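You operate a simulated robot arm through the tools that you are given. There is no shell and no other tool. Be economical: measure what you need, move in short steps, check, and stop when the job is done.

The job below is to be done with a simulated two-armed robot. You get a single attempt, and the scene is never put back.

## Task
Stack the lens marked "R200" from the top of the big table on top of the lens labelled "R92". Take the prism from the top of the big table and put it on the green disc. Put the 59 white pad from the top of the big table on the top of the island and the 62 white pad on the top of the tool cart. Take the ribbed slide and leave it on the top of the island. Take the purple dig block marked "PIT 40" from the top of the big table and leave it on the upper shelf of the open cabinet. Fetch the green lens that says "R270" from the top of the big table and set it on the top of the desk. Pick up the tall black box with one hand, pass it to the other hand and put it on the top of the open cabinet. Press the screen key to switch it on. Put the green tag marked "good" from the top of the big table on the top of the island and the green tag that says "clean" on the teal spacer there. Do these in any order. Set down upright: prism, tall black box, green tag.

Only the result counts: the job must be done as asked and must still hold three seconds after the hand-in. Knocking over, shifting, dropping, spilling or breaking anything else fails it.

## Robot
Two 7-joint arms with two-finger grippers on one trunk, on a base that drives. Base frame: it is fixed to the floor where the robot stands at the start and does not move with it; the origin is under the middle of the robot, x ahead of it, y to its left, z up; the surface under the hand at the start is at about z = 0.8. Lengths are in m, angles in degrees, forces in N, time in s.
The left shoulder is at the start at [0.05, 0.191, 1.092], the right one opposite. With the tool pointing down near the work surface each hand reaches from about 0.22 to 0.74 m from the robot's upright axis, wherever it stands, measured 20 degrees to its own side. Places, roughly: green disc [0.75, -0.5, 0.75]; green lens [1, -2.25, 0.75]; green tag [0.75, -2, 0.75]; lens [0.5, 0, 0.75]; prism [0.5, -0.5, 0.75]; purple dig block [1.75, 0.5, 0.75]; ribbed slide [1.25, 0.5, 0.75]; screen key [2.2, -2.3, 0.8]; tall black box (6x6x12 cm) [1.8, -2.3, 0.9]; teal spacer [0.5, -2, 0.75]; top of the desk [2.6, -2.2, 0.8]; top of the island [4.2, 0.2, 0.8]; top of the open cabinet [2.7, -4.5, 0.9]; top of the tool cart [3.8, 2.6, 0.9]; upper shelf of the open cabinet [2.7, -4.5, 0.5]; white pad [1, 0.5, 0.75]. Payload 2.69 kg a hand.
Tool frame (each hand has its own): the origin (TCP) lies between the finger pads and is the grasp point; the fingertips stand 0.02 m ahead of it; z points along the fingers, y is the line along which they close. The gripper opens to 0.1 m. The gripper's body begins 0.063 m behind the TCP.
Orientation is told as [roll, pitch, yaw] about the base's x, y, z axes, in that order, counted from this pose: with the fingers straight down and closing along the base's y, the tool's x points along the base's -x, its y along +y and its z along -z.

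## Interface
- The arms move only by the tool servo_tool. It takes "left_commands", "right_commands" or both (then of equal length, played together; a hand with none holds still); each is a list of rows, each a list of 6 numbers: the shift along the base's x, y, z in m, then the turn, a rotation vector about the base's x, y, z in degrees. In form: [[x, y, z, wx, wy, wz], ...]. A call has 1 to 10 rows; each row shifts and turns the commanded pose from where the row before left it. "left_jaw" and "right_jaw" are, for a hand that has rows, the gripper command, from -1 (shut) to 1 (fully open), values between in proportion, set as the call begins (left out, the last holds). Rows are played at 5 a second. More than 0.05 m and 8.6 degrees between two rows, or a gripper value outside its range, and nothing of the call is played. Where a pose cannot be reached the arm comes as near as it can. A force on the tool above 40 N (or 10 N above the force at the start of the call, whichever is more), or a blocked arm, ends the call early, and 0.2 s more pass. Each finger travels about 0.153 m/s and halts on what it meets, pressing with about 30 N; the grip force reading is that of the motor and also rises with nothing between the fingers. The clock runs only during rows and for 0.2 s after the last one: add rows that do not move to give the fingers time. It gives the time, the measured TCP pose, the force on the tool (base axes), the opening and the grip force at its end, in the units of the frame above (readings bear some noise), with the torque about the TCP (base axes, N m) and any sound that the robot's microphone picked up.
- Cameras (640 x 400 px; columns grow to the right, rows downward): "scene" is now at [0.1305, -0.0074, 1.2688]; the picture's right is [-0.07, -1.00, 0.00], its down [-0.50, 0.04, -0.87] and it looks along [0.86, -0.07, -0.50] (base axes); focal length 279 px, centre (320, 200). "left" rides on the left gripper at [0.07, 0.019, -0.099] in its tool frame; the picture's right is [-0.26, 0.97, 0.00], its down [-0.75, -0.20, -0.63] and it looks along [-0.61, -0.16, 0.78] (tool axes); focal length 230 px, centre (320, 200). "right" rides on the right gripper at [0.07, -0.019, -0.099] in its tool frame; the picture's right is [0.26, 0.97, 0.00], its down [-0.75, 0.20, -0.63] and it looks along [-0.61, 0.16, 0.78] (tool axes); focal length 230 px, centre (320, 200). There is no depth. A picture from a camera that has moved, and an enlarged one, comes with that camera's place and axes in the base frame and with its lens.
- grab_frame(camera): a new picture of that camera. It takes no simulated time.
- slide_trunk(by): slides the trunk up (or, below 0, down) by that many m; the arms and the scene camera ride with it, the base frame stays. It gives what a move gives, with no picture.
- drive_base(legs): drives the robot by 1 to 6 legs, each [ahead, left, turn to the left] in m, m and degrees, along the robot's own axes; the way and the turn of a leg run together, so that a leg with both is an arc; at most 1.5 m and 180 degrees a leg. The arms and the cameras ride along, it lands a little off, and it stops where it bumps. It gives what a move gives.
- turn_head(pan, tilt): turns the head with the scene camera to pan (to the left, within 80 degrees either way) and tilt (down, from -29 to 69), counted from straight ahead of the robot. It gives what a move gives.
- enlarge(camera, box): a new picture of the part [left, top, right, bottom] of that camera's present view, enlarged. It takes no simulated time.
- finish_job(): hands the job in; it is judged then, once.

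Go step by step. Nothing tells you exact positions but the pictures and the camera data: compare them with the known pose of the tool, close in by small moves and look again before you grip or let go. The budget is 546 turns and 346 pictures, counting those below and the enlarged ones. Unless the task says otherwise, let go and move clear before handing in.

The tools are called after "Call:" by a JSON object that holds its "method" and its "body". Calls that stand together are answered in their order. servo_tool: Moves the arms, as the interface text tells. Its arguments: {"type":"object","properties":{"left_commands":{"type":"array"},"left_jaw":{"type":"number"},"right_commands":{"type":"array"},"right_jaw":{"type":"number"}},"required":[]} The other tools are called the same way: slide_trunk (by) slides the trunk up or down; drive_base (legs) drives the base; turn_head (pan, tilt) turns the head that bears the scene camera; grab_frame (camera) takes a picture; enlarge (camera, box) takes an enlarged picture of a part of a camera's view; finish_job () hands the job in.

At the start:

```text
time_s: 0.0
left_ee_pos: [0.4371, 0.0835, 1.0651]
left_tool_rot: [0.0, 0.0, 0.0]
left_wrist_force: [-0.5, -0.1, 0.2]
left_ft_torque: [-0.03, -0.03, -0.01]
left_opening: 0.1
left_finger_force: 0.1
right_ee_pos: [0.3719, -0.2444, 1.0659]
right_tool_rot: [0.0, 0.0, 0.0]
right_wrist_force: [-0.1, -0.1, 0.0]
right_ft_torque: [0.04, 0.0, 0.01]
right_opening: 0.0999
right_finger_force: 0.0
trunk travel left (down, up): [-0.15, 0.173]
robot x, y, heading: [-0.0018, 0.001, 0.1]
head pan, tilt: [-4.3, 29.9]
```

scene: 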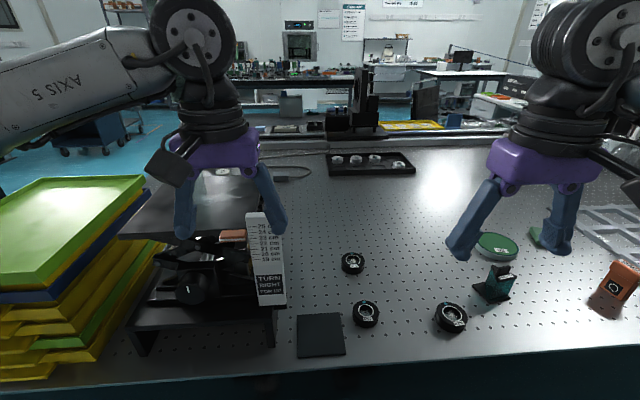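
right: 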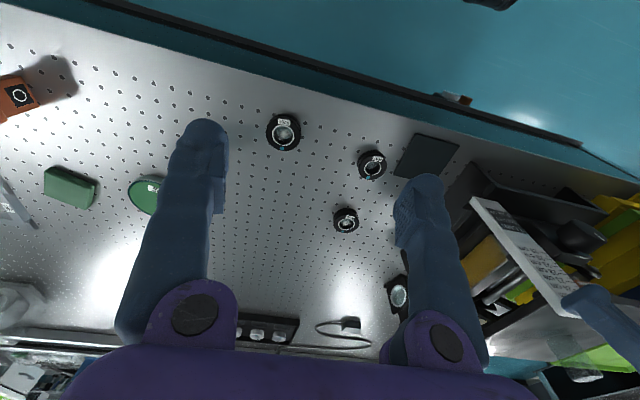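
left: 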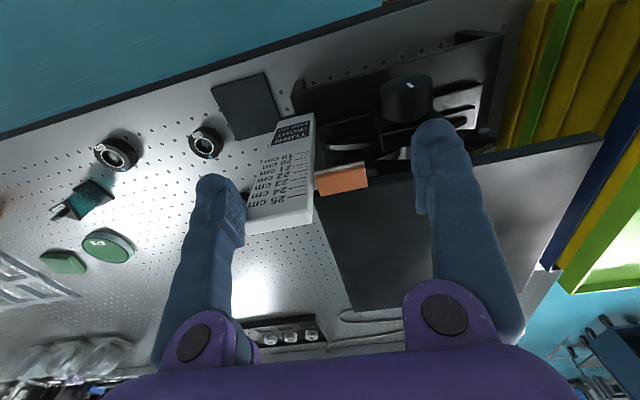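

I see a perforated big table with lenses, a prism, and a green disc. First I'll look closer at the nearby objects.

Call:
{"method": "enlarge", "body": {"camera": "scene", "box": [280, 220, 540, 370]}}

Call:
{"method": "enlarge", "body": {"camera": "scene", "box": [240, 60, 480, 200]}}

Call:
{"method": "enlarge", "body": {"camera": "right", "box": [240, 90, 470, 240]}}

```text
2.46 times, centred on (410, 295) of scene
camera zoom: at [0.1305, -0.0074, 1.2688], right [-0.07, -1.0, 0.0], down [-0.5, 0.04, -0.87], along [0.86, -0.07, -0.5], focal length 687 px, centre (98, -34)
```

zoom: 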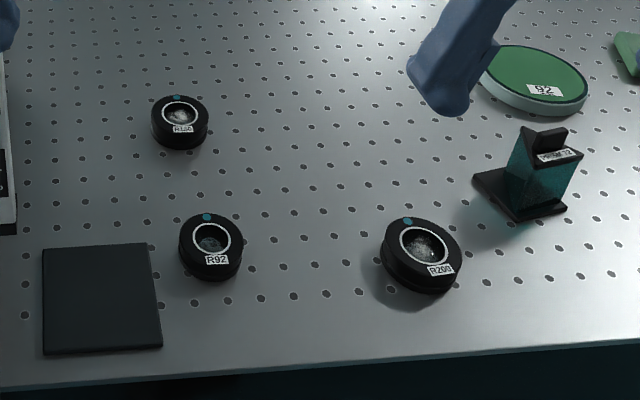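

```text
2.67 times, centred on (360, 130) of scene
camera zoom: at [0.1305, -0.0074, 1.2688], right [-0.07, -1.0, 0.0], down [-0.5, 0.04, -0.87], along [0.86, -0.07, -0.5], focal length 744 px, centre (213, 387)
```

zoom: 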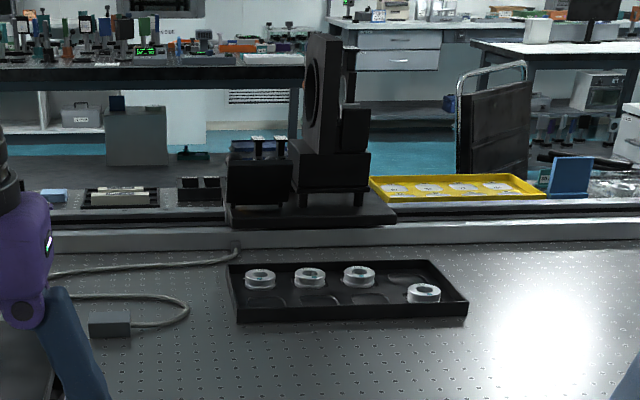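

```text
2.67 times, centred on (355, 165) of right
camera zoom: at [0.302, -0.2631, 1.1653], right [-0.26, 0.97, 0.0], down [0.75, 0.2, 0.63], along [0.61, 0.16, -0.78], focal length 614 px, centre (227, 293)
```

zoom: 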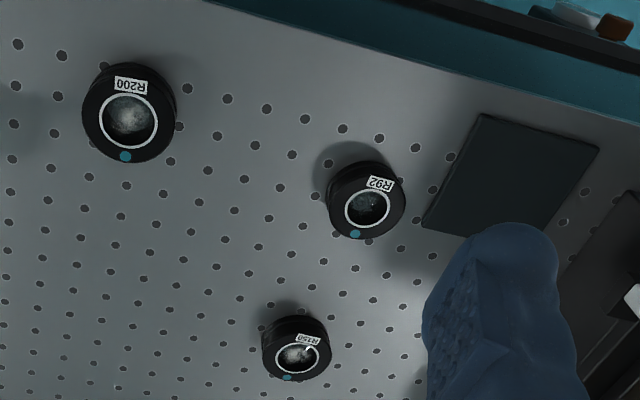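

R200 triangulates to about [0.46, -0.28, 0.81], so the table top is near z = 0.80. Now I'll look left and right with the head.

Call:
{"method": "turn_head", "body": {"pan": 45, "tilt": 20}}

Call:
{"method": "grab_frame", "body": {"camera": "scene"}}

Call:
{"method": "turn_head", "body": {"pan": -60, "tilt": 20}}

Call:
{"method": "grab_frame", "body": {"camera": "scene"}}

Call:
{"method": "turn_head", "body": {"pan": 0, "tilt": 10}}

Call:
{"method": "grab_frame", "body": {"camera": "scene"}}

```text
time_s: 1.2
left_ee_pos: [0.4368, 0.085, 1.0652]
left_tool_rot: [0.1, 0.0, 0.0]
left_wrist_force: [0.1, 0.8, 0.2]
left_ft_torque: [-0.03, 0.0, -0.02]
left_opening: 0.1
left_finger_force: 0.0
right_ee_pos: [0.3719, -0.2449, 1.0666]
right_tool_rot: [0.0, 0.0, 0.0]
right_wrist_force: [-0.6, 0.9, 0.6]
right_ft_torque: [0.02, -0.01, 0.0]
right_opening: 0.0999
right_finger_force: 0.1
trunk travel left (down, up): [-0.15, 0.173]
robot x, y, heading: [0.0021, 0.0013, 0.1]
head pan, tilt: [45.0, 20.0]
```

```text
339 pictures are left
camera scene: at [0.1062, 0.0652, 1.2847], right [0.71, -0.71, 0.0], down [-0.24, -0.24, -0.94], along [0.67, 0.66, -0.34], focal length 279 px, centre (320, 200)
```

scene: 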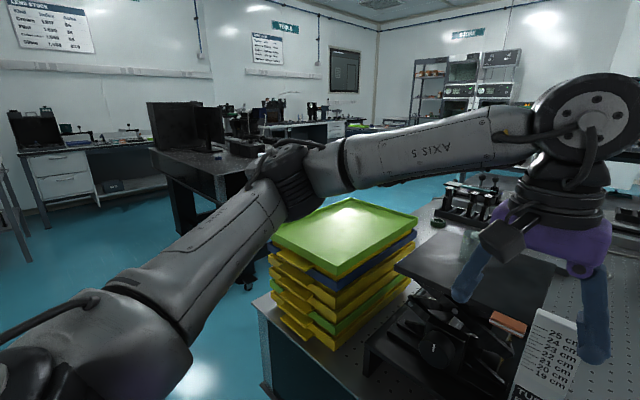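

```text
time_s: 3.0
left_ee_pos: [0.4382, 0.0834, 1.064]
left_tool_rot: [0.1, 0.0, 0.0]
left_wrist_force: [-0.5, -0.3, -0.1]
left_ft_torque: [0.0, -0.01, -0.03]
left_opening: 0.1003
left_finger_force: 0.0
right_ee_pos: [0.3714, -0.2453, 1.0663]
right_tool_rot: [0.1, 0.0, 0.0]
right_wrist_force: [-0.3, 0.4, -0.3]
right_ft_torque: [-0.01, 0.05, -0.02]
right_opening: 0.1002
right_finger_force: 0.1
trunk travel left (down, up): [-0.15, 0.173]
robot x, y, heading: [0.0034, -0.0011, -0.0]
head pan, tilt: [-60.0, 20.0]
```

```text
338 pictures are left
camera scene: at [0.0869, -0.0812, 1.2847], right [-0.87, -0.5, 0.0], down [-0.17, 0.3, -0.94], along [0.47, -0.81, -0.34], focal length 279 px, centre (320, 200)
```

scene: 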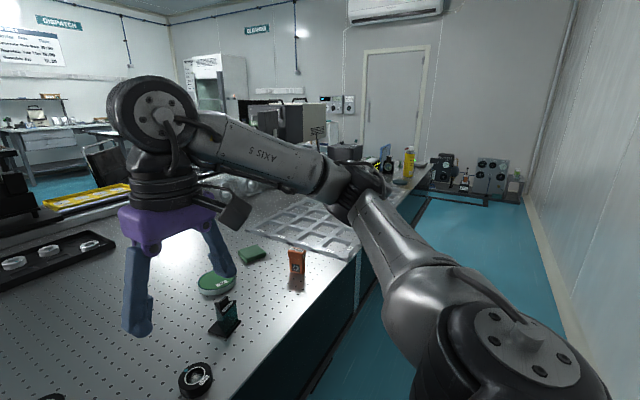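

```text
time_s: 4.3
left_ee_pos: [0.437, 0.0844, 1.0652]
left_tool_rot: [0.1, 0.0, 0.0]
left_wrist_force: [0.7, -0.1, 0.5]
left_ft_torque: [0.0, -0.02, 0.0]
left_opening: 0.1
left_finger_force: 0.1
right_ee_pos: [0.3713, -0.2454, 1.0658]
right_tool_rot: [0.0, 0.0, 0.0]
right_wrist_force: [0.2, 0.7, 0.4]
right_ft_torque: [-0.01, 0.0, -0.01]
right_opening: 0.0999
right_finger_force: 0.0
trunk travel left (down, up): [-0.15, 0.173]
robot x, y, heading: [-0.0057, -0.0022, 0.1]
head pan, tilt: [0.0, 10.0]
```

```text
337 pictures are left
camera scene: at [0.1333, -0.0007, 1.301], right [0.0, -1.0, 0.0], down [-0.17, 0.0, -0.98], along [0.98, 0.0, -0.17], focal length 279 px, centre (320, 200)
```

scene: 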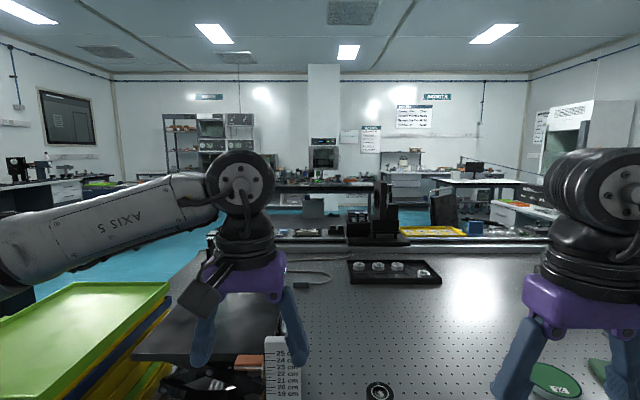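

The table extends to the right, with its other side beyond the ridge. I start with R200, moving the right hand above it.

Call:
{"method": "servo_tool", "body": {"right_commands": [[0.03, -0.013, 0, 0, 0, 0], [0.03, -0.013, -0.03, 0, 0, 0], [0.03, -0.012, -0.04, 0, 0, 0], [0, 0, -0.045, 0, 0, 0], [0, 0, 0, 0, 0, 0]], "right_jaw": 1}}

Call:
{"method": "grab_frame", "body": {"camera": "right"}}

```text
refused: row 3 steps farther than a row can; nothing moved
```

```text
336 pictures are left
camera right: at [0.302, -0.2631, 1.1653], right [-0.26, 0.97, 0.0], down [0.75, 0.2, 0.63], along [0.61, 0.16, -0.78], focal length 230 px, centre (320, 200)
```

right: 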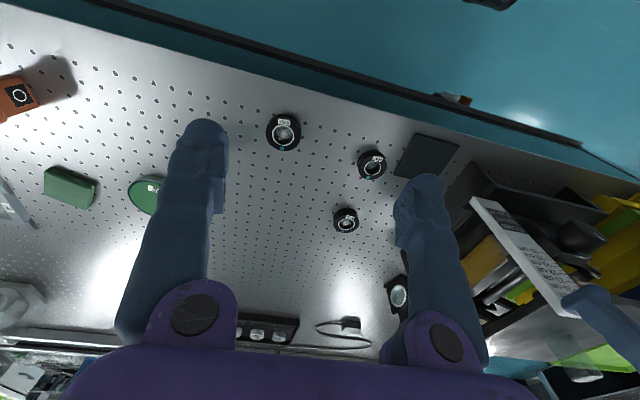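

Sending the same move in smaller steps.

Call:
{"method": "servo_tool", "body": {"right_commands": [[0.03, -0.013, 0, 0, 0, 0], [0.03, -0.013, -0.03, 0, 0, 0], [0.029, -0.012, -0.03, 0, 0, 0], [0, 0, -0.045, 0, 0, 0], [0, 0, -0.03, 0, 0, 0], [0, 0, 0, 0, 0, 0]], "right_jaw": 1}}

Call:
{"method": "grab_frame", "body": {"camera": "right"}}

```text
time_s: 5.7
left_ee_pos: [0.4371, 0.0845, 1.0637]
left_tool_rot: [0.0, -0.1, 0.0]
left_wrist_force: [0.2, -0.1, -0.4]
left_ft_torque: [-0.06, 0.0, 0.05]
left_opening: 0.0999
left_finger_force: 0.1
right_ee_pos: [0.4614, -0.2854, 0.9305]
right_tool_rot: [0.0, 0.0, 0.0]
right_wrist_force: [0.9, 0.2, 0.3]
right_ft_torque: [-0.01, 0.08, 0.0]
right_opening: 0.0999
right_finger_force: 0.1
trunk travel left (down, up): [-0.15, 0.173]
robot x, y, heading: [0.0012, -0.0005, -0.1]
head pan, tilt: [0.0, 10.0]
```

```text
335 pictures are left
camera right: at [0.3921, -0.3021, 1.0298], right [-0.26, 0.97, 0.0], down [0.75, 0.2, 0.63], along [0.61, 0.16, -0.78], focal length 230 px, centre (320, 200)
```

right: 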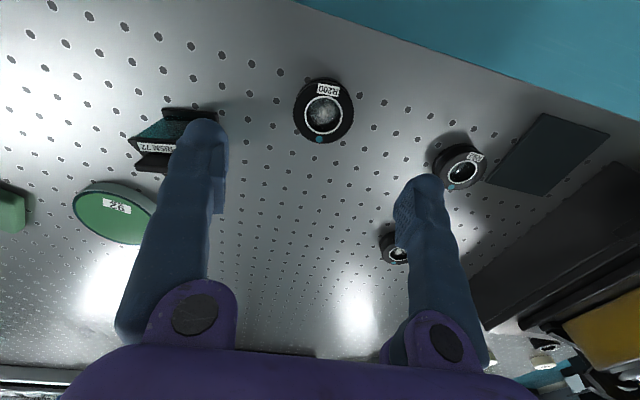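

R200 sits at about (0.461, -0.281), right under the hand. I'll lower onto it.

Call:
{"method": "servo_tool", "body": {"right_commands": [[0, 0.003, -0.03, 0, 0, 0], [0, 0, -0.03, 0, 0, 0], [0, 0, -0.03, 0, 0, 0], [0, 0, -0.01, 0, 0, 0], [0, 0, 0, 0, 0, 0]]}}

Call:
{"method": "grab_frame", "body": {"camera": "right"}}

Call:
{"method": "turn_head", "body": {"pan": -25, "tilt": 40}}

Call:
{"method": "grab_frame", "body": {"camera": "scene"}}

```text
time_s: 6.9
left_ee_pos: [0.4367, 0.0842, 1.0644]
left_tool_rot: [-0.1, -0.1, 0.1]
left_wrist_force: [0.3, 0.3, -0.4]
left_ft_torque: [-0.01, 0.0, 0.01]
left_opening: 0.1
left_finger_force: 0.1
right_ee_pos: [0.4604, -0.28, 0.8315]
right_tool_rot: [0.0, 0.1, 0.1]
right_wrist_force: [0.4, 0.0, -0.4]
right_ft_torque: [-0.05, -0.01, -0.01]
right_opening: 0.0999
right_finger_force: 0.1
trunk travel left (down, up): [-0.15, 0.173]
robot x, y, heading: [-0.001, -0.0001, 0.3]
head pan, tilt: [0.0, 10.0]
```

```text
334 pictures are left
camera right: at [0.3907, -0.2974, 0.9298], right [-0.26, 0.97, 0.0], down [0.75, 0.2, 0.63], along [0.61, 0.16, -0.78], focal length 230 px, centre (320, 200)
```

right: 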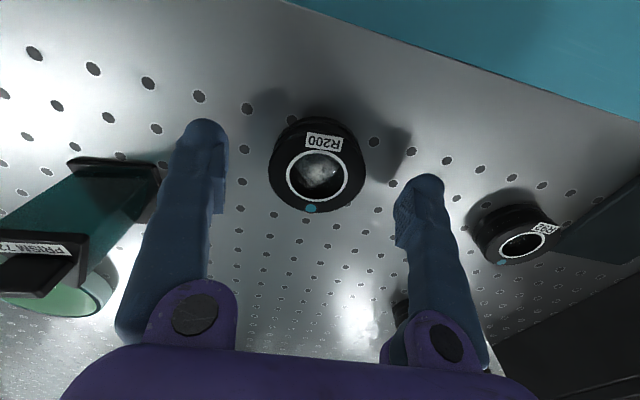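

```text
time_s: 7.8
left_ee_pos: [0.4367, 0.0841, 1.065]
left_tool_rot: [0.0, 0.0, 0.0]
left_wrist_force: [1.2, 0.3, -0.7]
left_ft_torque: [-0.01, 0.01, 0.02]
left_opening: 0.1001
left_finger_force: 0.1
right_ee_pos: [0.4598, -0.2803, 0.8319]
right_tool_rot: [0.0, 0.0, 0.1]
right_wrist_force: [0.3, -0.1, -0.8]
right_ft_torque: [-0.02, -0.01, 0.0]
right_opening: 0.1001
right_finger_force: 0.2
trunk travel left (down, up): [-0.15, 0.173]
robot x, y, heading: [0.0039, -0.001, 0.0]
head pan, tilt: [-25.0, 40.0]
```

```text
333 pictures are left
camera scene: at [0.1174, -0.0365, 1.2534], right [-0.42, -0.91, 0.0], down [-0.58, 0.27, -0.77], along [0.69, -0.32, -0.64], focal length 279 px, centre (320, 200)
```

scene: 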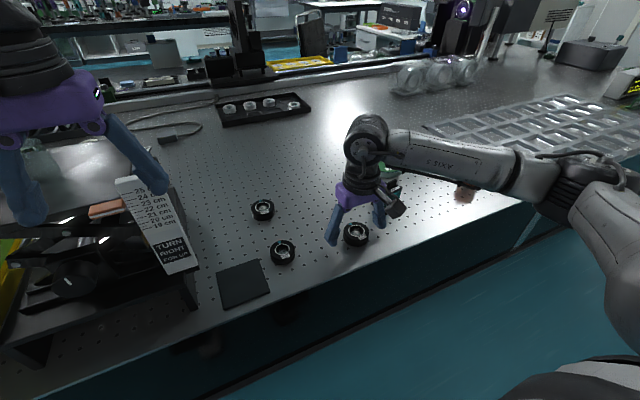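

Hand is well aligned; lowering a little more, watching force.

Call:
{"method": "servo_tool", "body": {"right_commands": [[0, 0, -0.01, 0, 0, 0], [0, 0, -0.008, 0, 0, 0], [0, 0, -0.006, 0, 0, 0], [0, 0, 0, 0, 0, 0]]}}

Call:
{"method": "grab_frame", "body": {"camera": "right"}}

```text
time_s: 8.7
left_ee_pos: [0.4348, 0.0841, 1.065]
left_tool_rot: [0.1, -0.2, -0.1]
left_wrist_force: [0.2, -0.3, -0.3]
left_ft_torque: [0.01, 0.02, 0.01]
left_opening: 0.0999
left_finger_force: 0.0
right_ee_pos: [0.4597, -0.2792, 0.8156]
right_tool_rot: [0.0, -0.7, 0.0]
right_wrist_force: [-14.0, -0.3, 19.2]
right_ft_torque: [-0.27, 0.38, -0.48]
right_opening: 0.1
right_finger_force: 0.0
trunk travel left (down, up): [-0.15, 0.173]
robot x, y, heading: [-0.0004, 0.0016, 0.0]
head pan, tilt: [-25.0, 40.0]
stopped in row 4 (right hand): the force on the tool passed its limit at 47 N (the readings are from after the stop); the commanded pose is now the measured one
```

```text
332 pictures are left
camera right: at [0.3892, -0.2979, 0.9146], right [-0.26, 0.97, 0.0], down [0.74, 0.2, 0.64], along [0.62, 0.16, -0.77], focal length 230 px, centre (320, 200)
```

right: 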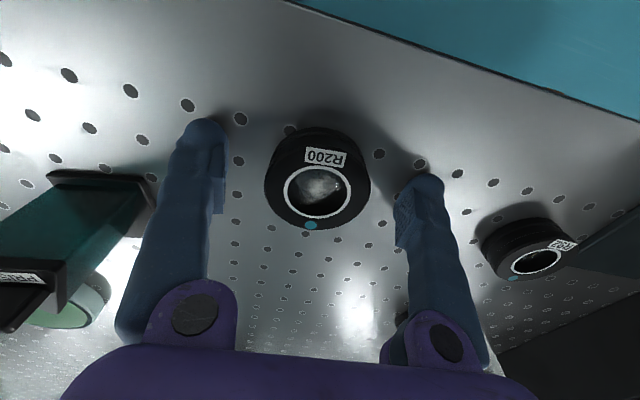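

Fingertips touched the table at TCP z≈0.816, so the top is at about 0.796. I back up 5 mm and close.

Call:
{"method": "servo_tool", "body": {"right_commands": [[0, 0, 0.005, 0, 0, 0], [0, 0, 0, 0, 0.7, 0]]}}

Call:
{"method": "servo_tool", "body": {"right_commands": [[0, 0, 0, 0, 0, 0], [0, 0, 0, 0, 0, 0], [0, 0, 0, 0, 0, 0], [0, 0, 0, 0, 0, 0]], "right_jaw": -1}}

```text
time_s: 9.2
left_ee_pos: [0.4359, 0.0845, 1.0646]
left_tool_rot: [0.0, 0.0, 0.1]
left_wrist_force: [0.0, 0.2, 0.4]
left_ft_torque: [0.01, -0.01, -0.02]
left_opening: 0.1001
left_finger_force: 0.1
right_ee_pos: [0.4632, -0.2809, 0.818]
right_tool_rot: [0.1, 0.1, 0.0]
right_wrist_force: [0.5, 0.0, -0.1]
right_ft_torque: [0.0, -0.01, 0.02]
right_opening: 0.0999
right_finger_force: 0.1
trunk travel left (down, up): [-0.15, 0.173]
robot x, y, heading: [0.0015, 0.0024, -0.3]
head pan, tilt: [-25.0, 40.0]
```

```text
time_s: 10.2
left_ee_pos: [0.4362, 0.0836, 1.0661]
left_tool_rot: [0.0, -0.1, -0.1]
left_wrist_force: [0.5, -0.6, 0.0]
left_ft_torque: [0.02, 0.0, -0.01]
left_opening: 0.1
left_finger_force: 0.0
right_ee_pos: [0.4635, -0.2796, 0.8197]
right_tool_rot: [-0.1, -0.1, -0.1]
right_wrist_force: [3.4, -6.1, 17.8]
right_ft_torque: [-0.29, -0.04, 0.02]
right_opening: 0.053
right_finger_force: 29.8
trunk travel left (down, up): [-0.15, 0.173]
robot x, y, heading: [-0.0021, -0.0004, -0.0]
head pan, tilt: [-25.0, 40.0]
```

Gripped at 53 mm. Lifting and checking.

Call:
{"method": "servo_tool", "body": {"right_commands": [[0, 0, 0.02, 0, 0, 0], [0, 0, 0.03, 0, 0, 0], [0, 0, 0.03, 0, 0, 0], [0, 0, 0, 0, 0, 0]]}}

Call:
{"method": "grab_frame", "body": {"camera": "right"}}

```text
time_s: 11.2
left_ee_pos: [0.4373, 0.0832, 1.0655]
left_tool_rot: [-0.1, -0.1, -0.1]
left_wrist_force: [0.0, -0.2, 0.3]
left_ft_torque: [0.01, 0.01, 0.01]
left_opening: 0.0999
left_finger_force: 0.1
right_ee_pos: [0.4623, -0.2818, 0.8986]
right_tool_rot: [0.1, 0.2, 0.0]
right_wrist_force: [-0.1, 0.6, -0.7]
right_ft_torque: [-0.02, 0.0, 0.03]
right_opening: 0.053
right_finger_force: 29.9
trunk travel left (down, up): [-0.15, 0.173]
robot x, y, heading: [-0.0029, -0.005, 0.2]
head pan, tilt: [-25.0, 40.0]
```

```text
331 pictures are left
camera right: at [0.3926, -0.2994, 0.9982], right [-0.26, 0.97, 0.0], down [0.75, 0.2, 0.63], along [0.61, 0.16, -0.78], focal length 230 px, centre (320, 200)
```

right: 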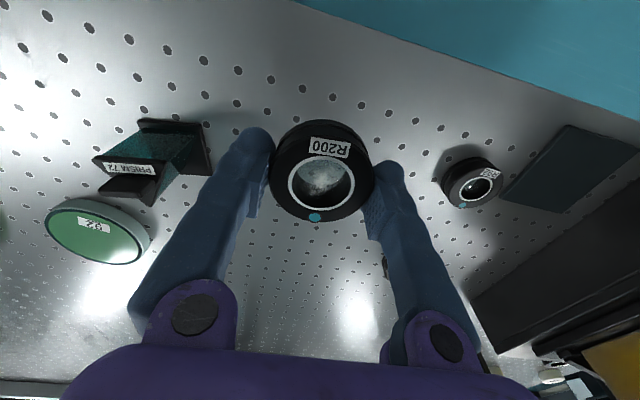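

Held. Now moving toward R92, stopping short of it to measure.

Call:
{"method": "servo_tool", "body": {"right_commands": [[0.004, 0.03, 0, 0, 0, 0], [0.006, 0.03, 0, 0, 0, 0], [0.006, 0.03, 0, 0, 0, 0], [0, 0, 0, 0, 0, 0]]}}

Call:
{"method": "grab_frame", "body": {"camera": "right"}}

Call:
{"method": "enlarge", "body": {"camera": "scene", "box": [220, 180, 420, 305]}}

```text
time_s: 12.2
left_ee_pos: [0.437, 0.0845, 1.0646]
left_tool_rot: [0.1, 0.0, 0.1]
left_wrist_force: [-0.4, -0.2, -0.3]
left_ft_torque: [-0.02, -0.02, -0.01]
left_opening: 0.1001
left_finger_force: 0.1
right_ee_pos: [0.4797, -0.191, 0.8982]
right_tool_rot: [0.2, 0.0, 0.0]
right_wrist_force: [-0.1, -0.2, -0.8]
right_ft_torque: [-0.02, 0.01, -0.03]
right_opening: 0.0531
right_finger_force: 29.8
trunk travel left (down, up): [-0.15, 0.173]
robot x, y, heading: [-0.0007, 0.0002, -0.2]
head pan, tilt: [-25.0, 40.0]
```

```text
330 pictures are left
camera right: at [0.4101, -0.2083, 0.9979], right [-0.26, 0.97, 0.0], down [0.75, 0.2, 0.63], along [0.61, 0.16, -0.78], focal length 230 px, centre (320, 200)
```

right: 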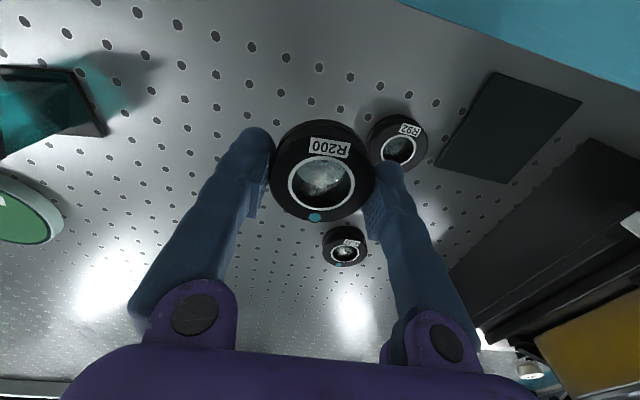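

```text
3.20 times, centred on (320, 242) of scene
camera zoom: at [0.1171, -0.037, 1.2533], right [-0.42, -0.91, 0.0], down [-0.58, 0.27, -0.77], along [0.69, -0.32, -0.64], focal length 893 px, centre (320, 64)
```

zoom: 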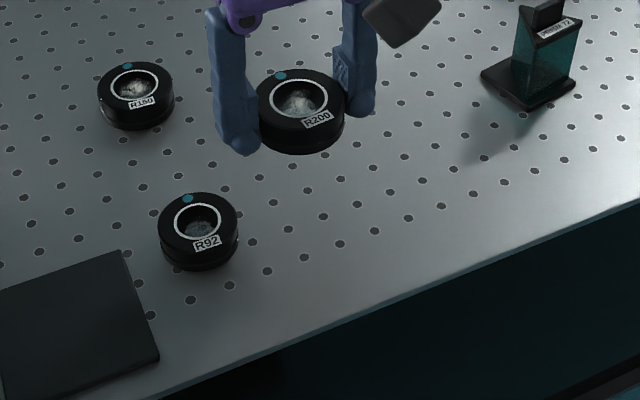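

R92's top centre is near (0.478, -0.122, 0.82). Moving R200 over it and down to just above contact.

Call:
{"method": "servo_tool", "body": {"right_commands": [[0.001, 0.035, 0, 0, 0, 0], [0.0016, 0.034, 0, 0, 0, 0], [0, 0, -0.025, 0, 0, 0], [0, 0, -0.02, 0, 0, 0], [0, 0, 0, 0, 0, 0]]}}

Call:
{"method": "grab_frame", "body": {"camera": "right"}}

Call:
{"method": "enlarge", "body": {"camera": "scene", "box": [220, 180, 420, 305]}}

```text
time_s: 13.4
left_ee_pos: [0.436, 0.0831, 1.065]
left_tool_rot: [-0.1, 0.1, 0.0]
left_wrist_force: [-0.3, -0.2, -0.5]
left_ft_torque: [-0.02, -0.02, 0.02]
left_opening: 0.1002
left_finger_force: 0.0
right_ee_pos: [0.4804, -0.1214, 0.852]
right_tool_rot: [0.0, 0.0, 0.0]
right_wrist_force: [1.2, -0.9, -1.4]
right_ft_torque: [0.01, 0.02, -0.01]
right_opening: 0.0533
right_finger_force: 30.1
trunk travel left (down, up): [-0.15, 0.173]
robot x, y, heading: [0.0013, 0.0006, -0.0]
head pan, tilt: [-25.0, 40.0]
```

```text
328 pictures are left
camera right: at [0.4122, -0.139, 0.9527], right [-0.26, 0.97, 0.0], down [0.75, 0.2, 0.63], along [0.61, 0.16, -0.78], focal length 230 px, centre (320, 200)
```

right: 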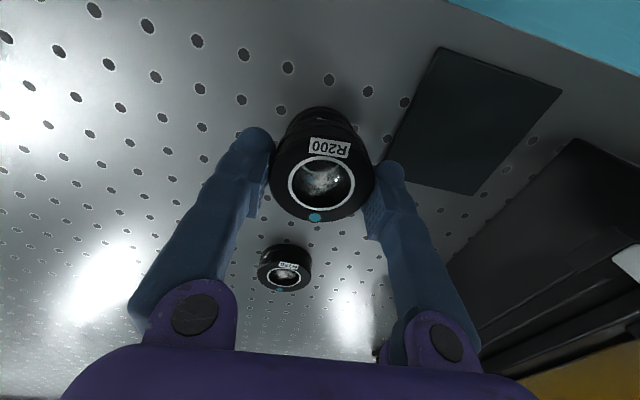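

```text
3.20 times, centred on (320, 242) of scene
camera zoom: at [0.1172, -0.0367, 1.2533], right [-0.42, -0.91, 0.0], down [-0.58, 0.27, -0.77], along [0.69, -0.32, -0.64], focal length 893 px, centre (320, 64)
```

zoom: 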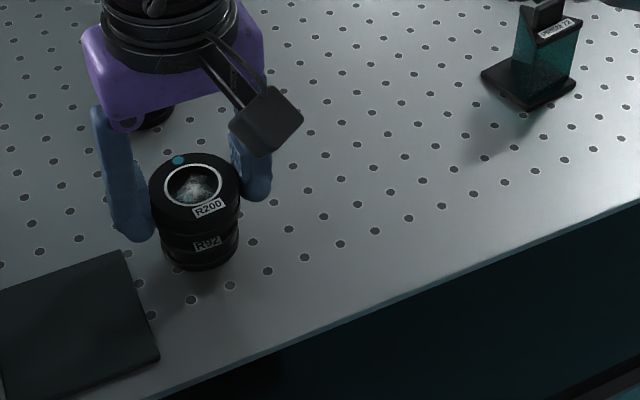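

Alignment looks good. Lowering gently.

Call:
{"method": "servo_tool", "body": {"right_commands": [[0, 0, -0.003, 0, 0, 0], [0, 0, -0.003, 0, 0, 0], [0, 0, 0, 0, 0, 0]]}}

```text
time_s: 14.2
left_ee_pos: [0.4381, 0.0838, 1.0655]
left_tool_rot: [0.0, 0.1, 0.0]
left_wrist_force: [-0.1, 0.1, 0.0]
left_ft_torque: [0.01, -0.01, 0.01]
left_opening: 0.0999
left_finger_force: 0.1
right_ee_pos: [0.481, -0.1212, 0.8492]
right_tool_rot: [0.1, 0.2, 0.0]
right_wrist_force: [-0.9, -0.3, -0.8]
right_ft_torque: [-0.04, 0.01, -0.02]
right_opening: 0.053
right_finger_force: 29.9
trunk travel left (down, up): [-0.15, 0.173]
robot x, y, heading: [-0.001, -0.0001, 0.0]
head pan, tilt: [-25.0, 40.0]
```

Call:
{"method": "servo_tool", "body": {"right_commands": [[0, 0, -0.002, 0, 0, 0], [0, 0, -0.002, 0, 0, 0], [0, 0, 0, 0, 0, 0], [0, 0, 0, 0, 0, 0]]}}

```text
time_s: 15.2
left_ee_pos: [0.4362, 0.0828, 1.065]
left_tool_rot: [0.0, 0.0, 0.0]
left_wrist_force: [0.0, -0.2, 0.2]
left_ft_torque: [-0.02, -0.05, 0.01]
left_opening: 0.0999
left_finger_force: 0.0
right_ee_pos: [0.4814, -0.1218, 0.8423]
right_tool_rot: [0.1, 0.1, 0.0]
right_wrist_force: [1.0, 1.0, -0.1]
right_ft_torque: [-0.01, 0.02, 0.01]
right_opening: 0.053
right_finger_force: 30.3
trunk travel left (down, up): [-0.15, 0.173]
robot x, y, heading: [-0.0002, -0.0003, 0.1]
head pan, tilt: [-25.0, 40.0]
```

The stack has not touched yet; a few more small steps down.

Call:
{"method": "servo_tool", "body": {"right_commands": [[0, 0, -0.0015, 0, 0, 0], [0, 0, -0.0015, 0, 0, 0], [0, 0, 0, 0, 0, 0], [0, 0, 0, 0, 0, 0]]}}

Call:
{"method": "enlarge", "body": {"camera": "scene", "box": [240, 200, 340, 280]}}

```text
time_s: 16.2
left_ee_pos: [0.4363, 0.0842, 1.0653]
left_tool_rot: [0.0, 0.0, 0.0]
left_wrist_force: [0.2, 0.3, 0.1]
left_ft_torque: [0.03, 0.03, -0.02]
left_opening: 0.1002
left_finger_force: 0.0
right_ee_pos: [0.4806, -0.1215, 0.8398]
right_tool_rot: [0.1, 0.1, 0.0]
right_wrist_force: [-1.1, 1.4, 2.2]
right_ft_torque: [0.01, -0.07, 0.0]
right_opening: 0.053
right_finger_force: 30.0
trunk travel left (down, up): [-0.15, 0.173]
robot x, y, heading: [0.0003, -0.0002, -0.0]
head pan, tilt: [-25.0, 40.0]
```

```text
5.00 times, centred on (290, 240) of scene
camera zoom: at [0.1169, -0.0366, 1.2534], right [-0.42, -0.91, 0.0], down [-0.58, 0.27, -0.77], along [0.69, -0.32, -0.64], focal length 1396 px, centre (470, 0)
```

zoom: 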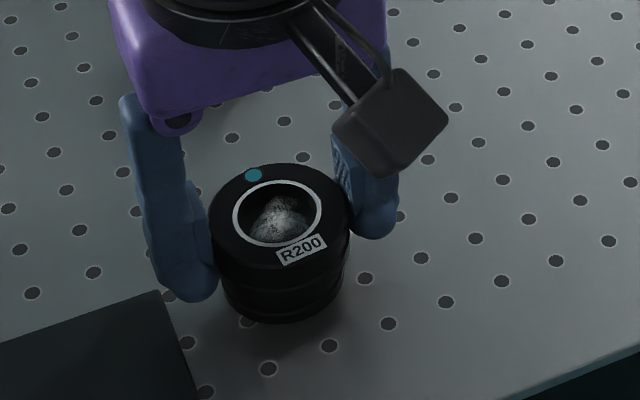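

Contact has begun (2 N). One more millimetre, then release and go up.

Call:
{"method": "servo_tool", "body": {"right_commands": [[0, 0, -0.001, 0, 0, 0], [0, 0, 0, 0, 0, 0]]}}

Call:
{"method": "servo_tool", "body": {"right_commands": [[0, 0, 0, 0, 0, 0], [0, 0, 0, 0, 0, 0], [0, 0, 0.03, 0, 0, 0], [0, 0, 0.04, 0, 0, 0], [0, 0, 0.04, 0, 0, 0]], "right_jaw": 1}}

Call:
{"method": "grab_frame", "body": {"camera": "right"}}

Call:
{"method": "enlarge", "body": {"camera": "scene", "box": [240, 200, 340, 280]}}

```text
time_s: 16.9
left_ee_pos: [0.4368, 0.084, 1.0645]
left_tool_rot: [0.0, 0.0, 0.0]
left_wrist_force: [0.2, -1.0, 0.2]
left_ft_torque: [-0.04, -0.01, -0.02]
left_opening: 0.1001
left_finger_force: 0.1
right_ee_pos: [0.4807, -0.1228, 0.8404]
right_tool_rot: [0.0, -0.1, 0.0]
right_wrist_force: [0.9, 0.9, 9.5]
right_ft_torque: [0.03, -0.04, -0.03]
right_opening: 0.0531
right_finger_force: 30.3
trunk travel left (down, up): [-0.15, 0.173]
robot x, y, heading: [-0.0007, -0.0006, 0.1]
head pan, tilt: [-25.0, 40.0]
```

```text
time_s: 18.1
left_ee_pos: [0.4364, 0.0846, 1.0637]
left_tool_rot: [0.0, 0.0, 0.0]
left_wrist_force: [-0.3, 0.3, -0.1]
left_ft_torque: [-0.02, 0.02, 0.01]
left_opening: 0.0999
left_finger_force: 0.1
right_ee_pos: [0.4785, -0.1218, 0.9487]
right_tool_rot: [0.0, 0.1, 0.1]
right_wrist_force: [0.2, 0.7, 0.6]
right_ft_torque: [-0.02, 0.01, -0.02]
right_opening: 0.1
right_finger_force: 0.0
trunk travel left (down, up): [-0.15, 0.173]
robot x, y, heading: [-0.0001, 0.0006, 0.3]
head pan, tilt: [-25.0, 40.0]
```

```text
325 pictures are left
camera right: at [0.4095, -0.1395, 1.0479], right [-0.26, 0.97, 0.0], down [0.75, 0.2, 0.63], along [0.61, 0.16, -0.78], focal length 230 px, centre (320, 200)
```

right: 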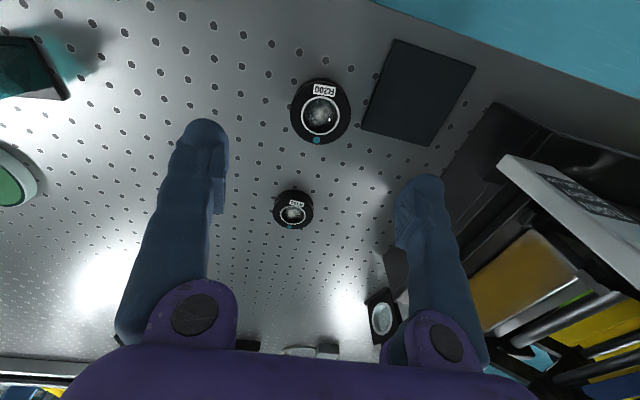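

```text
5.00 times, centred on (290, 240) of scene
camera zoom: at [0.1169, -0.0365, 1.2533], right [-0.42, -0.91, 0.0], down [-0.58, 0.27, -0.77], along [0.69, -0.32, -0.64], focal length 1396 px, centre (470, 0)
```

zoom: 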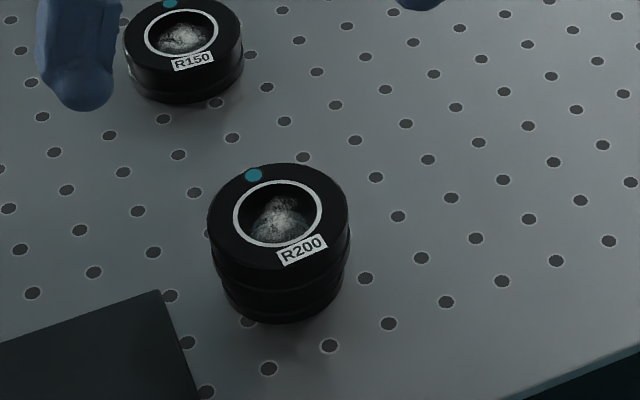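

The stack stands. Next is the prism and the green disc, so I raise the hand, shift the base to the right and look.

Call:
{"method": "servo_tool", "body": {"right_commands": [[0, 0, 0.045, 0, 0, 0], [0, 0, 0.045, 0, 0, 0], [-0.02, -0.04, 0, 0, 0, 0], [0, -0.04, 0, 0, 0, 0], [0, -0.04, 0, 0, 0, 0]]}}

Call:
{"method": "drive_base", "body": {"legs": [[0, -0.3, 0]]}}

Call:
{"method": "turn_head", "body": {"pan": -10, "tilt": 40}}

Call:
{"method": "grab_frame", "body": {"camera": "scene"}}

Call:
{"method": "grab_frame", "body": {"camera": "right"}}

```text
time_s: 19.2
left_ee_pos: [0.4368, 0.0837, 1.0649]
left_tool_rot: [-0.1, 0.0, 0.0]
left_wrist_force: [-0.7, -0.9, 0.0]
left_ft_torque: [-0.01, 0.02, -0.02]
left_opening: 0.0999
left_finger_force: 0.1
right_ee_pos: [0.4601, -0.2428, 1.0361]
right_tool_rot: [0.1, 0.1, 0.0]
right_wrist_force: [0.0, -0.2, 0.6]
right_ft_torque: [0.05, 0.01, 0.0]
right_opening: 0.0997
right_finger_force: 0.0
trunk travel left (down, up): [-0.15, 0.173]
robot x, y, heading: [-0.003, -0.0017, -0.0]
head pan, tilt: [-25.0, 40.0]
```

```text
time_s: 22.4
left_ee_pos: [0.4368, -0.2134, 1.0645]
left_tool_rot: [0.0, -0.1, 0.0]
left_wrist_force: [0.7, 0.2, 0.4]
left_ft_torque: [-0.01, 0.0, 0.02]
left_opening: 0.1003
left_finger_force: 0.1
right_ee_pos: [0.4616, -0.5393, 1.0366]
right_tool_rot: [0.1, 0.1, 0.1]
right_wrist_force: [0.5, -0.7, 0.2]
right_ft_torque: [-0.02, -0.03, 0.0]
right_opening: 0.1001
right_finger_force: 0.0
trunk travel left (down, up): [-0.15, 0.173]
robot x, y, heading: [0.0043, -0.2948, 0.1]
head pan, tilt: [-25.0, 40.0]
```

```text
time_s: 23.2
left_ee_pos: [0.4364, -0.2131, 1.0661]
left_tool_rot: [0.0, 0.0, 0.0]
left_wrist_force: [-0.1, 0.2, 0.4]
left_ft_torque: [-0.02, 0.05, -0.02]
left_opening: 0.0999
left_finger_force: 0.1
right_ee_pos: [0.4596, -0.5396, 1.0369]
right_tool_rot: [0.1, 0.0, 0.1]
right_wrist_force: [-0.7, 0.8, 0.5]
right_ft_torque: [-0.01, -0.02, -0.01]
right_opening: 0.1002
right_finger_force: 0.1
trunk travel left (down, up): [-0.15, 0.173]
robot x, y, heading: [-0.0027, -0.2973, 0.0]
head pan, tilt: [-10.0, 40.0]
```

```text
323 pictures are left
camera scene: at [0.1239, -0.3127, 1.2533], right [-0.17, -0.98, 0.0], down [-0.63, 0.11, -0.77], along [0.75, -0.13, -0.64], focal length 279 px, centre (320, 200)
```

scene: 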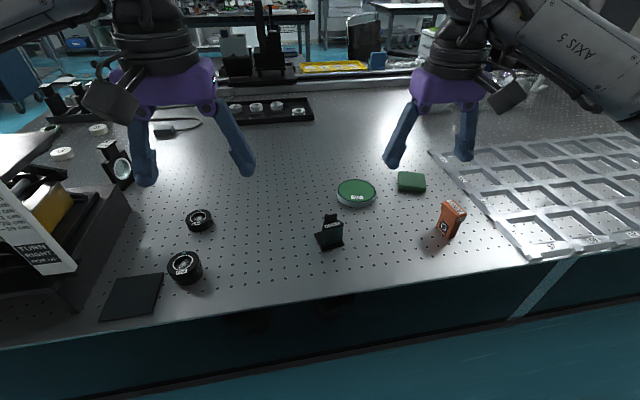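

```text
322 pictures are left
camera right: at [0.391, -0.557, 1.1362], right [-0.26, 0.97, 0.0], down [0.75, 0.2, 0.63], along [0.61, 0.16, -0.78], focal length 230 px, centre (320, 200)
```

right: 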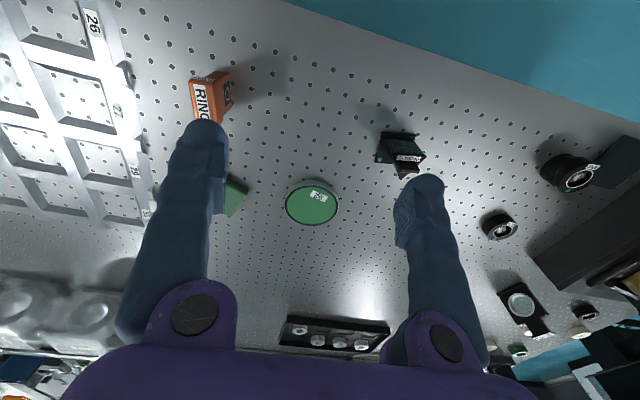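

Call:
{"method": "enlarge", "body": {"camera": "scene", "box": [290, 160, 410, 260]}}

Call:
{"method": "enlarge", "body": {"camera": "right", "box": [270, 110, 450, 230]}}

```text
4.00 times, centred on (350, 210) of scene
camera zoom: at [0.1239, -0.3127, 1.2533], right [-0.17, -0.98, 0.0], down [-0.63, 0.11, -0.77], along [0.75, -0.13, -0.64], focal length 1117 px, centre (200, 160)
```

zoom: 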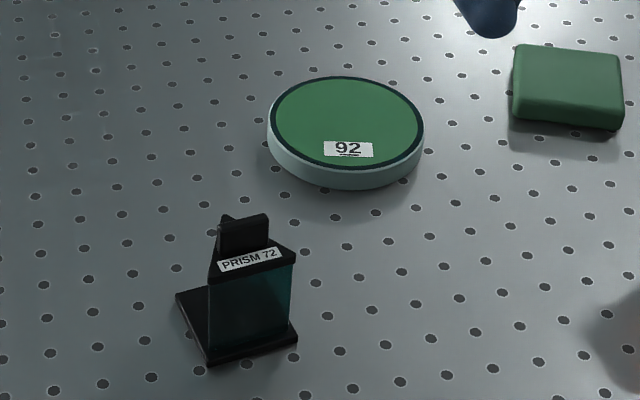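

```text
3.33 times, centred on (360, 170) of right
camera zoom: at [0.391, -0.557, 1.1362], right [-0.26, 0.97, 0.0], down [0.75, 0.2, 0.63], along [0.61, 0.16, -0.78], focal length 767 px, centre (187, 300)
```

zoom: 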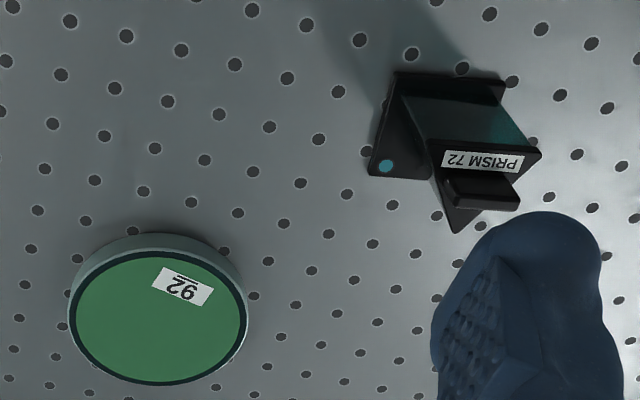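

Prism handle is centred at about (0.511, -0.403, 0.872), its long axis turned about 9.5° from base y. I'll hover above it, yawed to match.

Call:
{"method": "servo_tool", "body": {"right_commands": [[0.02, 0.045, 0, 0, 0, 5], [0.02, 0.045, 0, 0, 0, 4.5], [0.011, 0.045, 0, 0, 0, 0], [0, 0.001, -0.04, 0, 0, 0], [0, 0, -0.04, 0, 0, 0], [0, 0, 0, 0, 0, 0]], "right_jaw": 1}}

Call:
{"method": "grab_frame", "body": {"camera": "right"}}

Call:
{"method": "enlarge", "body": {"camera": "scene", "box": [250, 140, 450, 265]}}

```text
time_s: 24.6
left_ee_pos: [0.4367, -0.2124, 1.066]
left_tool_rot: [0.0, -0.1, 0.0]
left_wrist_force: [0.0, 0.1, -0.6]
left_ft_torque: [-0.01, 0.04, -0.01]
left_opening: 0.0997
left_finger_force: 0.1
right_ee_pos: [0.5102, -0.401, 0.956]
right_tool_rot: [0.1, 0.1, 9.6]
right_wrist_force: [-0.1, 0.0, -0.7]
right_ft_torque: [-0.05, 0.0, 0.0]
right_opening: 0.1002
right_finger_force: 0.1
trunk travel left (down, up): [-0.15, 0.173]
robot x, y, heading: [0.0007, -0.2937, 0.1]
head pan, tilt: [-10.0, 40.0]
```

```text
319 pictures are left
camera right: at [0.4455, -0.4303, 1.0552], right [-0.42, 0.91, 0.0], down [0.71, 0.32, 0.63], along [0.57, 0.26, -0.78], focal length 230 px, centre (320, 200)
```

right: 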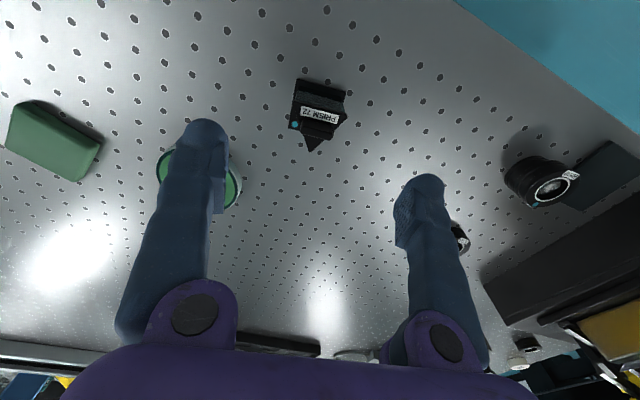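

```text
3.20 times, centred on (350, 202) of scene
camera zoom: at [0.1238, -0.3126, 1.2534], right [-0.17, -0.98, 0.0], down [-0.63, 0.11, -0.77], along [0.75, -0.13, -0.64], focal length 893 px, centre (224, 192)
```

zoom: 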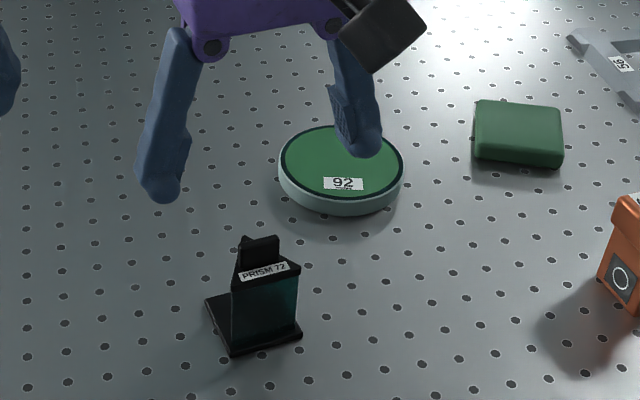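

Call:
{"method": "enlarge", "body": {"camera": "right", "box": [270, 60, 370, 160]}}

```text
4.00 times, centred on (320, 110) of right
camera zoom: at [0.4455, -0.4303, 1.0552], right [-0.42, 0.91, 0.0], down [0.71, 0.32, 0.63], along [0.57, 0.26, -0.78], focal length 920 px, centre (320, 560)
```

zoom: 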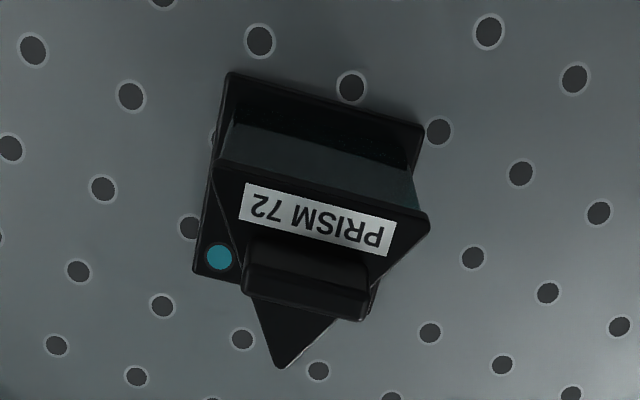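

Handle centre at (0.511, -0.403), 24 mm long, orientation matches. Lowering onto it.

Call:
{"method": "servo_tool", "body": {"right_commands": [[0.001, -0.002, -0.03, 0, 0, 0.5], [0, 0, -0.03, 0, 0, 0], [0, 0, -0.008, 0, 0, 0], [0, 0, 0, 0, 0, 0]]}}

Call:
{"method": "enlarge", "body": {"camera": "scene", "box": [270, 180, 390, 260]}}

Call:
{"method": "grab_frame", "body": {"camera": "right"}}

```text
time_s: 25.6
left_ee_pos: [0.4369, -0.2128, 1.0652]
left_tool_rot: [0.0, 0.0, 0.0]
left_wrist_force: [-0.1, -0.1, 0.0]
left_ft_torque: [-0.02, 0.01, 0.02]
left_opening: 0.0998
left_finger_force: 0.1
right_ee_pos: [0.511, -0.4034, 0.8877]
right_tool_rot: [0.0, 0.0, 10.2]
right_wrist_force: [-1.0, -0.3, -0.1]
right_ft_torque: [0.0, 0.02, 0.03]
right_opening: 0.0998
right_finger_force: 0.0
trunk travel left (down, up): [-0.15, 0.173]
robot x, y, heading: [0.0003, -0.2961, -0.0]
head pan, tilt: [-10.0, 40.0]
```

```text
5.00 times, centred on (330, 220) of scene
camera zoom: at [0.1239, -0.3126, 1.2533], right [-0.17, -0.98, 0.0], down [-0.63, 0.11, -0.77], along [0.75, -0.13, -0.64], focal length 1396 px, centre (270, 100)
```

zoom: 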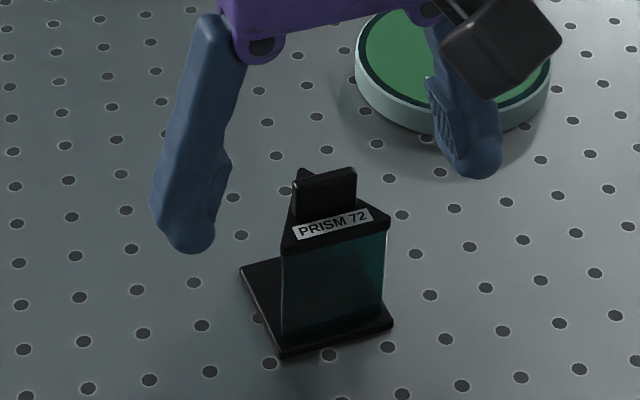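

```text
315 pictures are left
camera right: at [0.4475, -0.4336, 0.9871], right [-0.42, 0.91, 0.0], down [0.71, 0.33, 0.63], along [0.57, 0.27, -0.78], focal length 230 px, centre (320, 200)
```

right: 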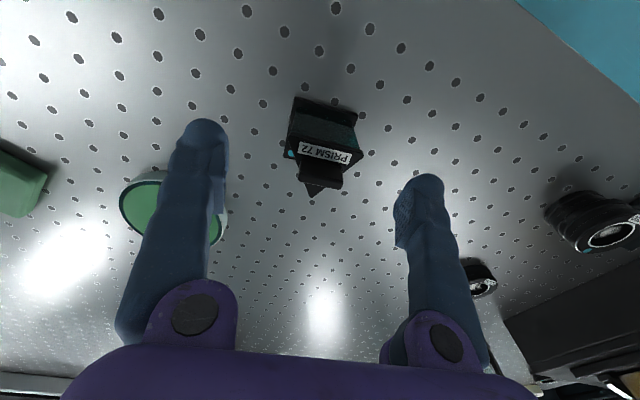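

Tips sit just above the prism's top plate and straddle the handle. Closing.

Call:
{"method": "servo_tool", "body": {"right_commands": [[0, 0, -0.0005, 0, 0, 0], [0, 0, 0, 0, 0, 0], [0, 0, 0, 0, 0, 0], [0, 0, 0, 0, 0, 0]], "right_jaw": -1}}

Call:
{"method": "servo_tool", "body": {"right_commands": [[0, 0, 0.02, 0, 0, 0], [0, 0, 0.03, 0, 0, 0], [0, 0, 0.02, 0, 0, 0], [0, 0, 0, 0, 0, 0]]}}

Call:
{"method": "grab_frame", "body": {"camera": "right"}}

Call:
{"method": "enlarge", "body": {"camera": "scene", "box": [250, 140, 450, 265]}}

```text
time_s: 26.6
left_ee_pos: [0.4359, -0.2123, 1.0642]
left_tool_rot: [0.0, 0.0, -0.1]
left_wrist_force: [-0.1, -0.6, -0.4]
left_ft_torque: [0.0, 0.02, 0.03]
left_opening: 0.1001
left_finger_force: 0.1
right_ee_pos: [0.5114, -0.4041, 0.8875]
right_tool_rot: [0.1, 0.0, 10.0]
right_wrist_force: [0.3, 0.9, 0.3]
right_ft_torque: [0.02, -0.05, 0.02]
right_opening: 0.0254
right_finger_force: 29.6
trunk travel left (down, up): [-0.15, 0.173]
robot x, y, heading: [0.0006, -0.297, -0.0]
head pan, tilt: [-10.0, 40.0]
```

```text
time_s: 27.6
left_ee_pos: [0.436, -0.2125, 1.0648]
left_tool_rot: [0.0, -0.1, 0.0]
left_wrist_force: [-0.4, -0.6, -0.5]
left_ft_torque: [-0.01, 0.0, 0.04]
left_opening: 0.0999
left_finger_force: 0.0
right_ee_pos: [0.5127, -0.4041, 0.958]
right_tool_rot: [0.1, 0.1, 10.2]
right_wrist_force: [0.1, 0.1, -2.1]
right_ft_torque: [-0.01, 0.0, -0.05]
right_opening: 0.0253
right_finger_force: 30.1
trunk travel left (down, up): [-0.15, 0.173]
robot x, y, heading: [-0.0002, -0.2963, 0.3]
head pan, tilt: [-10.0, 40.0]
```

```text
314 pictures are left
camera right: at [0.4483, -0.4343, 1.0577], right [-0.42, 0.91, 0.0], down [0.71, 0.33, 0.63], along [0.57, 0.27, -0.78], focal length 230 px, centre (320, 200)
```

right: 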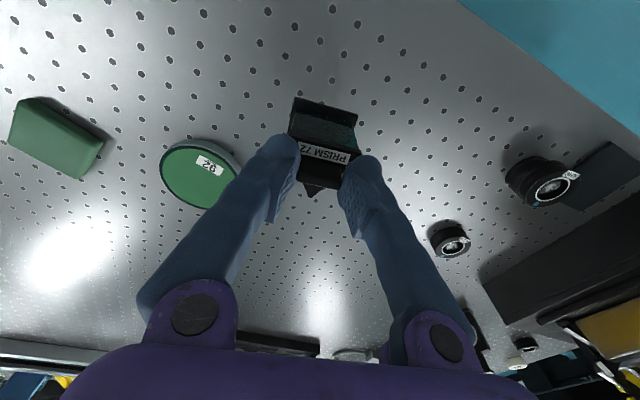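

```text
3.20 times, centred on (350, 202) of scene
camera zoom: at [0.1241, -0.3127, 1.2533], right [-0.17, -0.98, 0.0], down [-0.63, 0.11, -0.77], along [0.75, -0.13, -0.64], focal length 893 px, centre (224, 192)
```

zoom: 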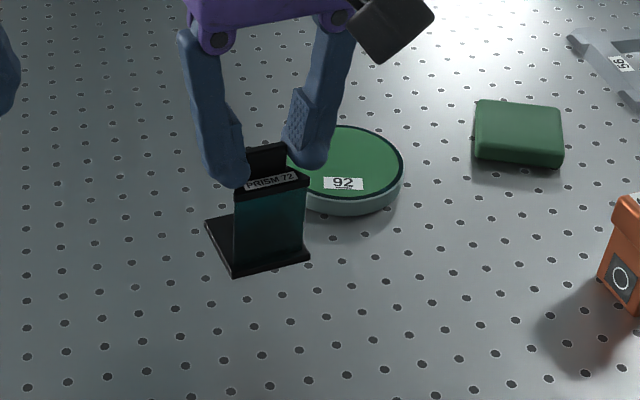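

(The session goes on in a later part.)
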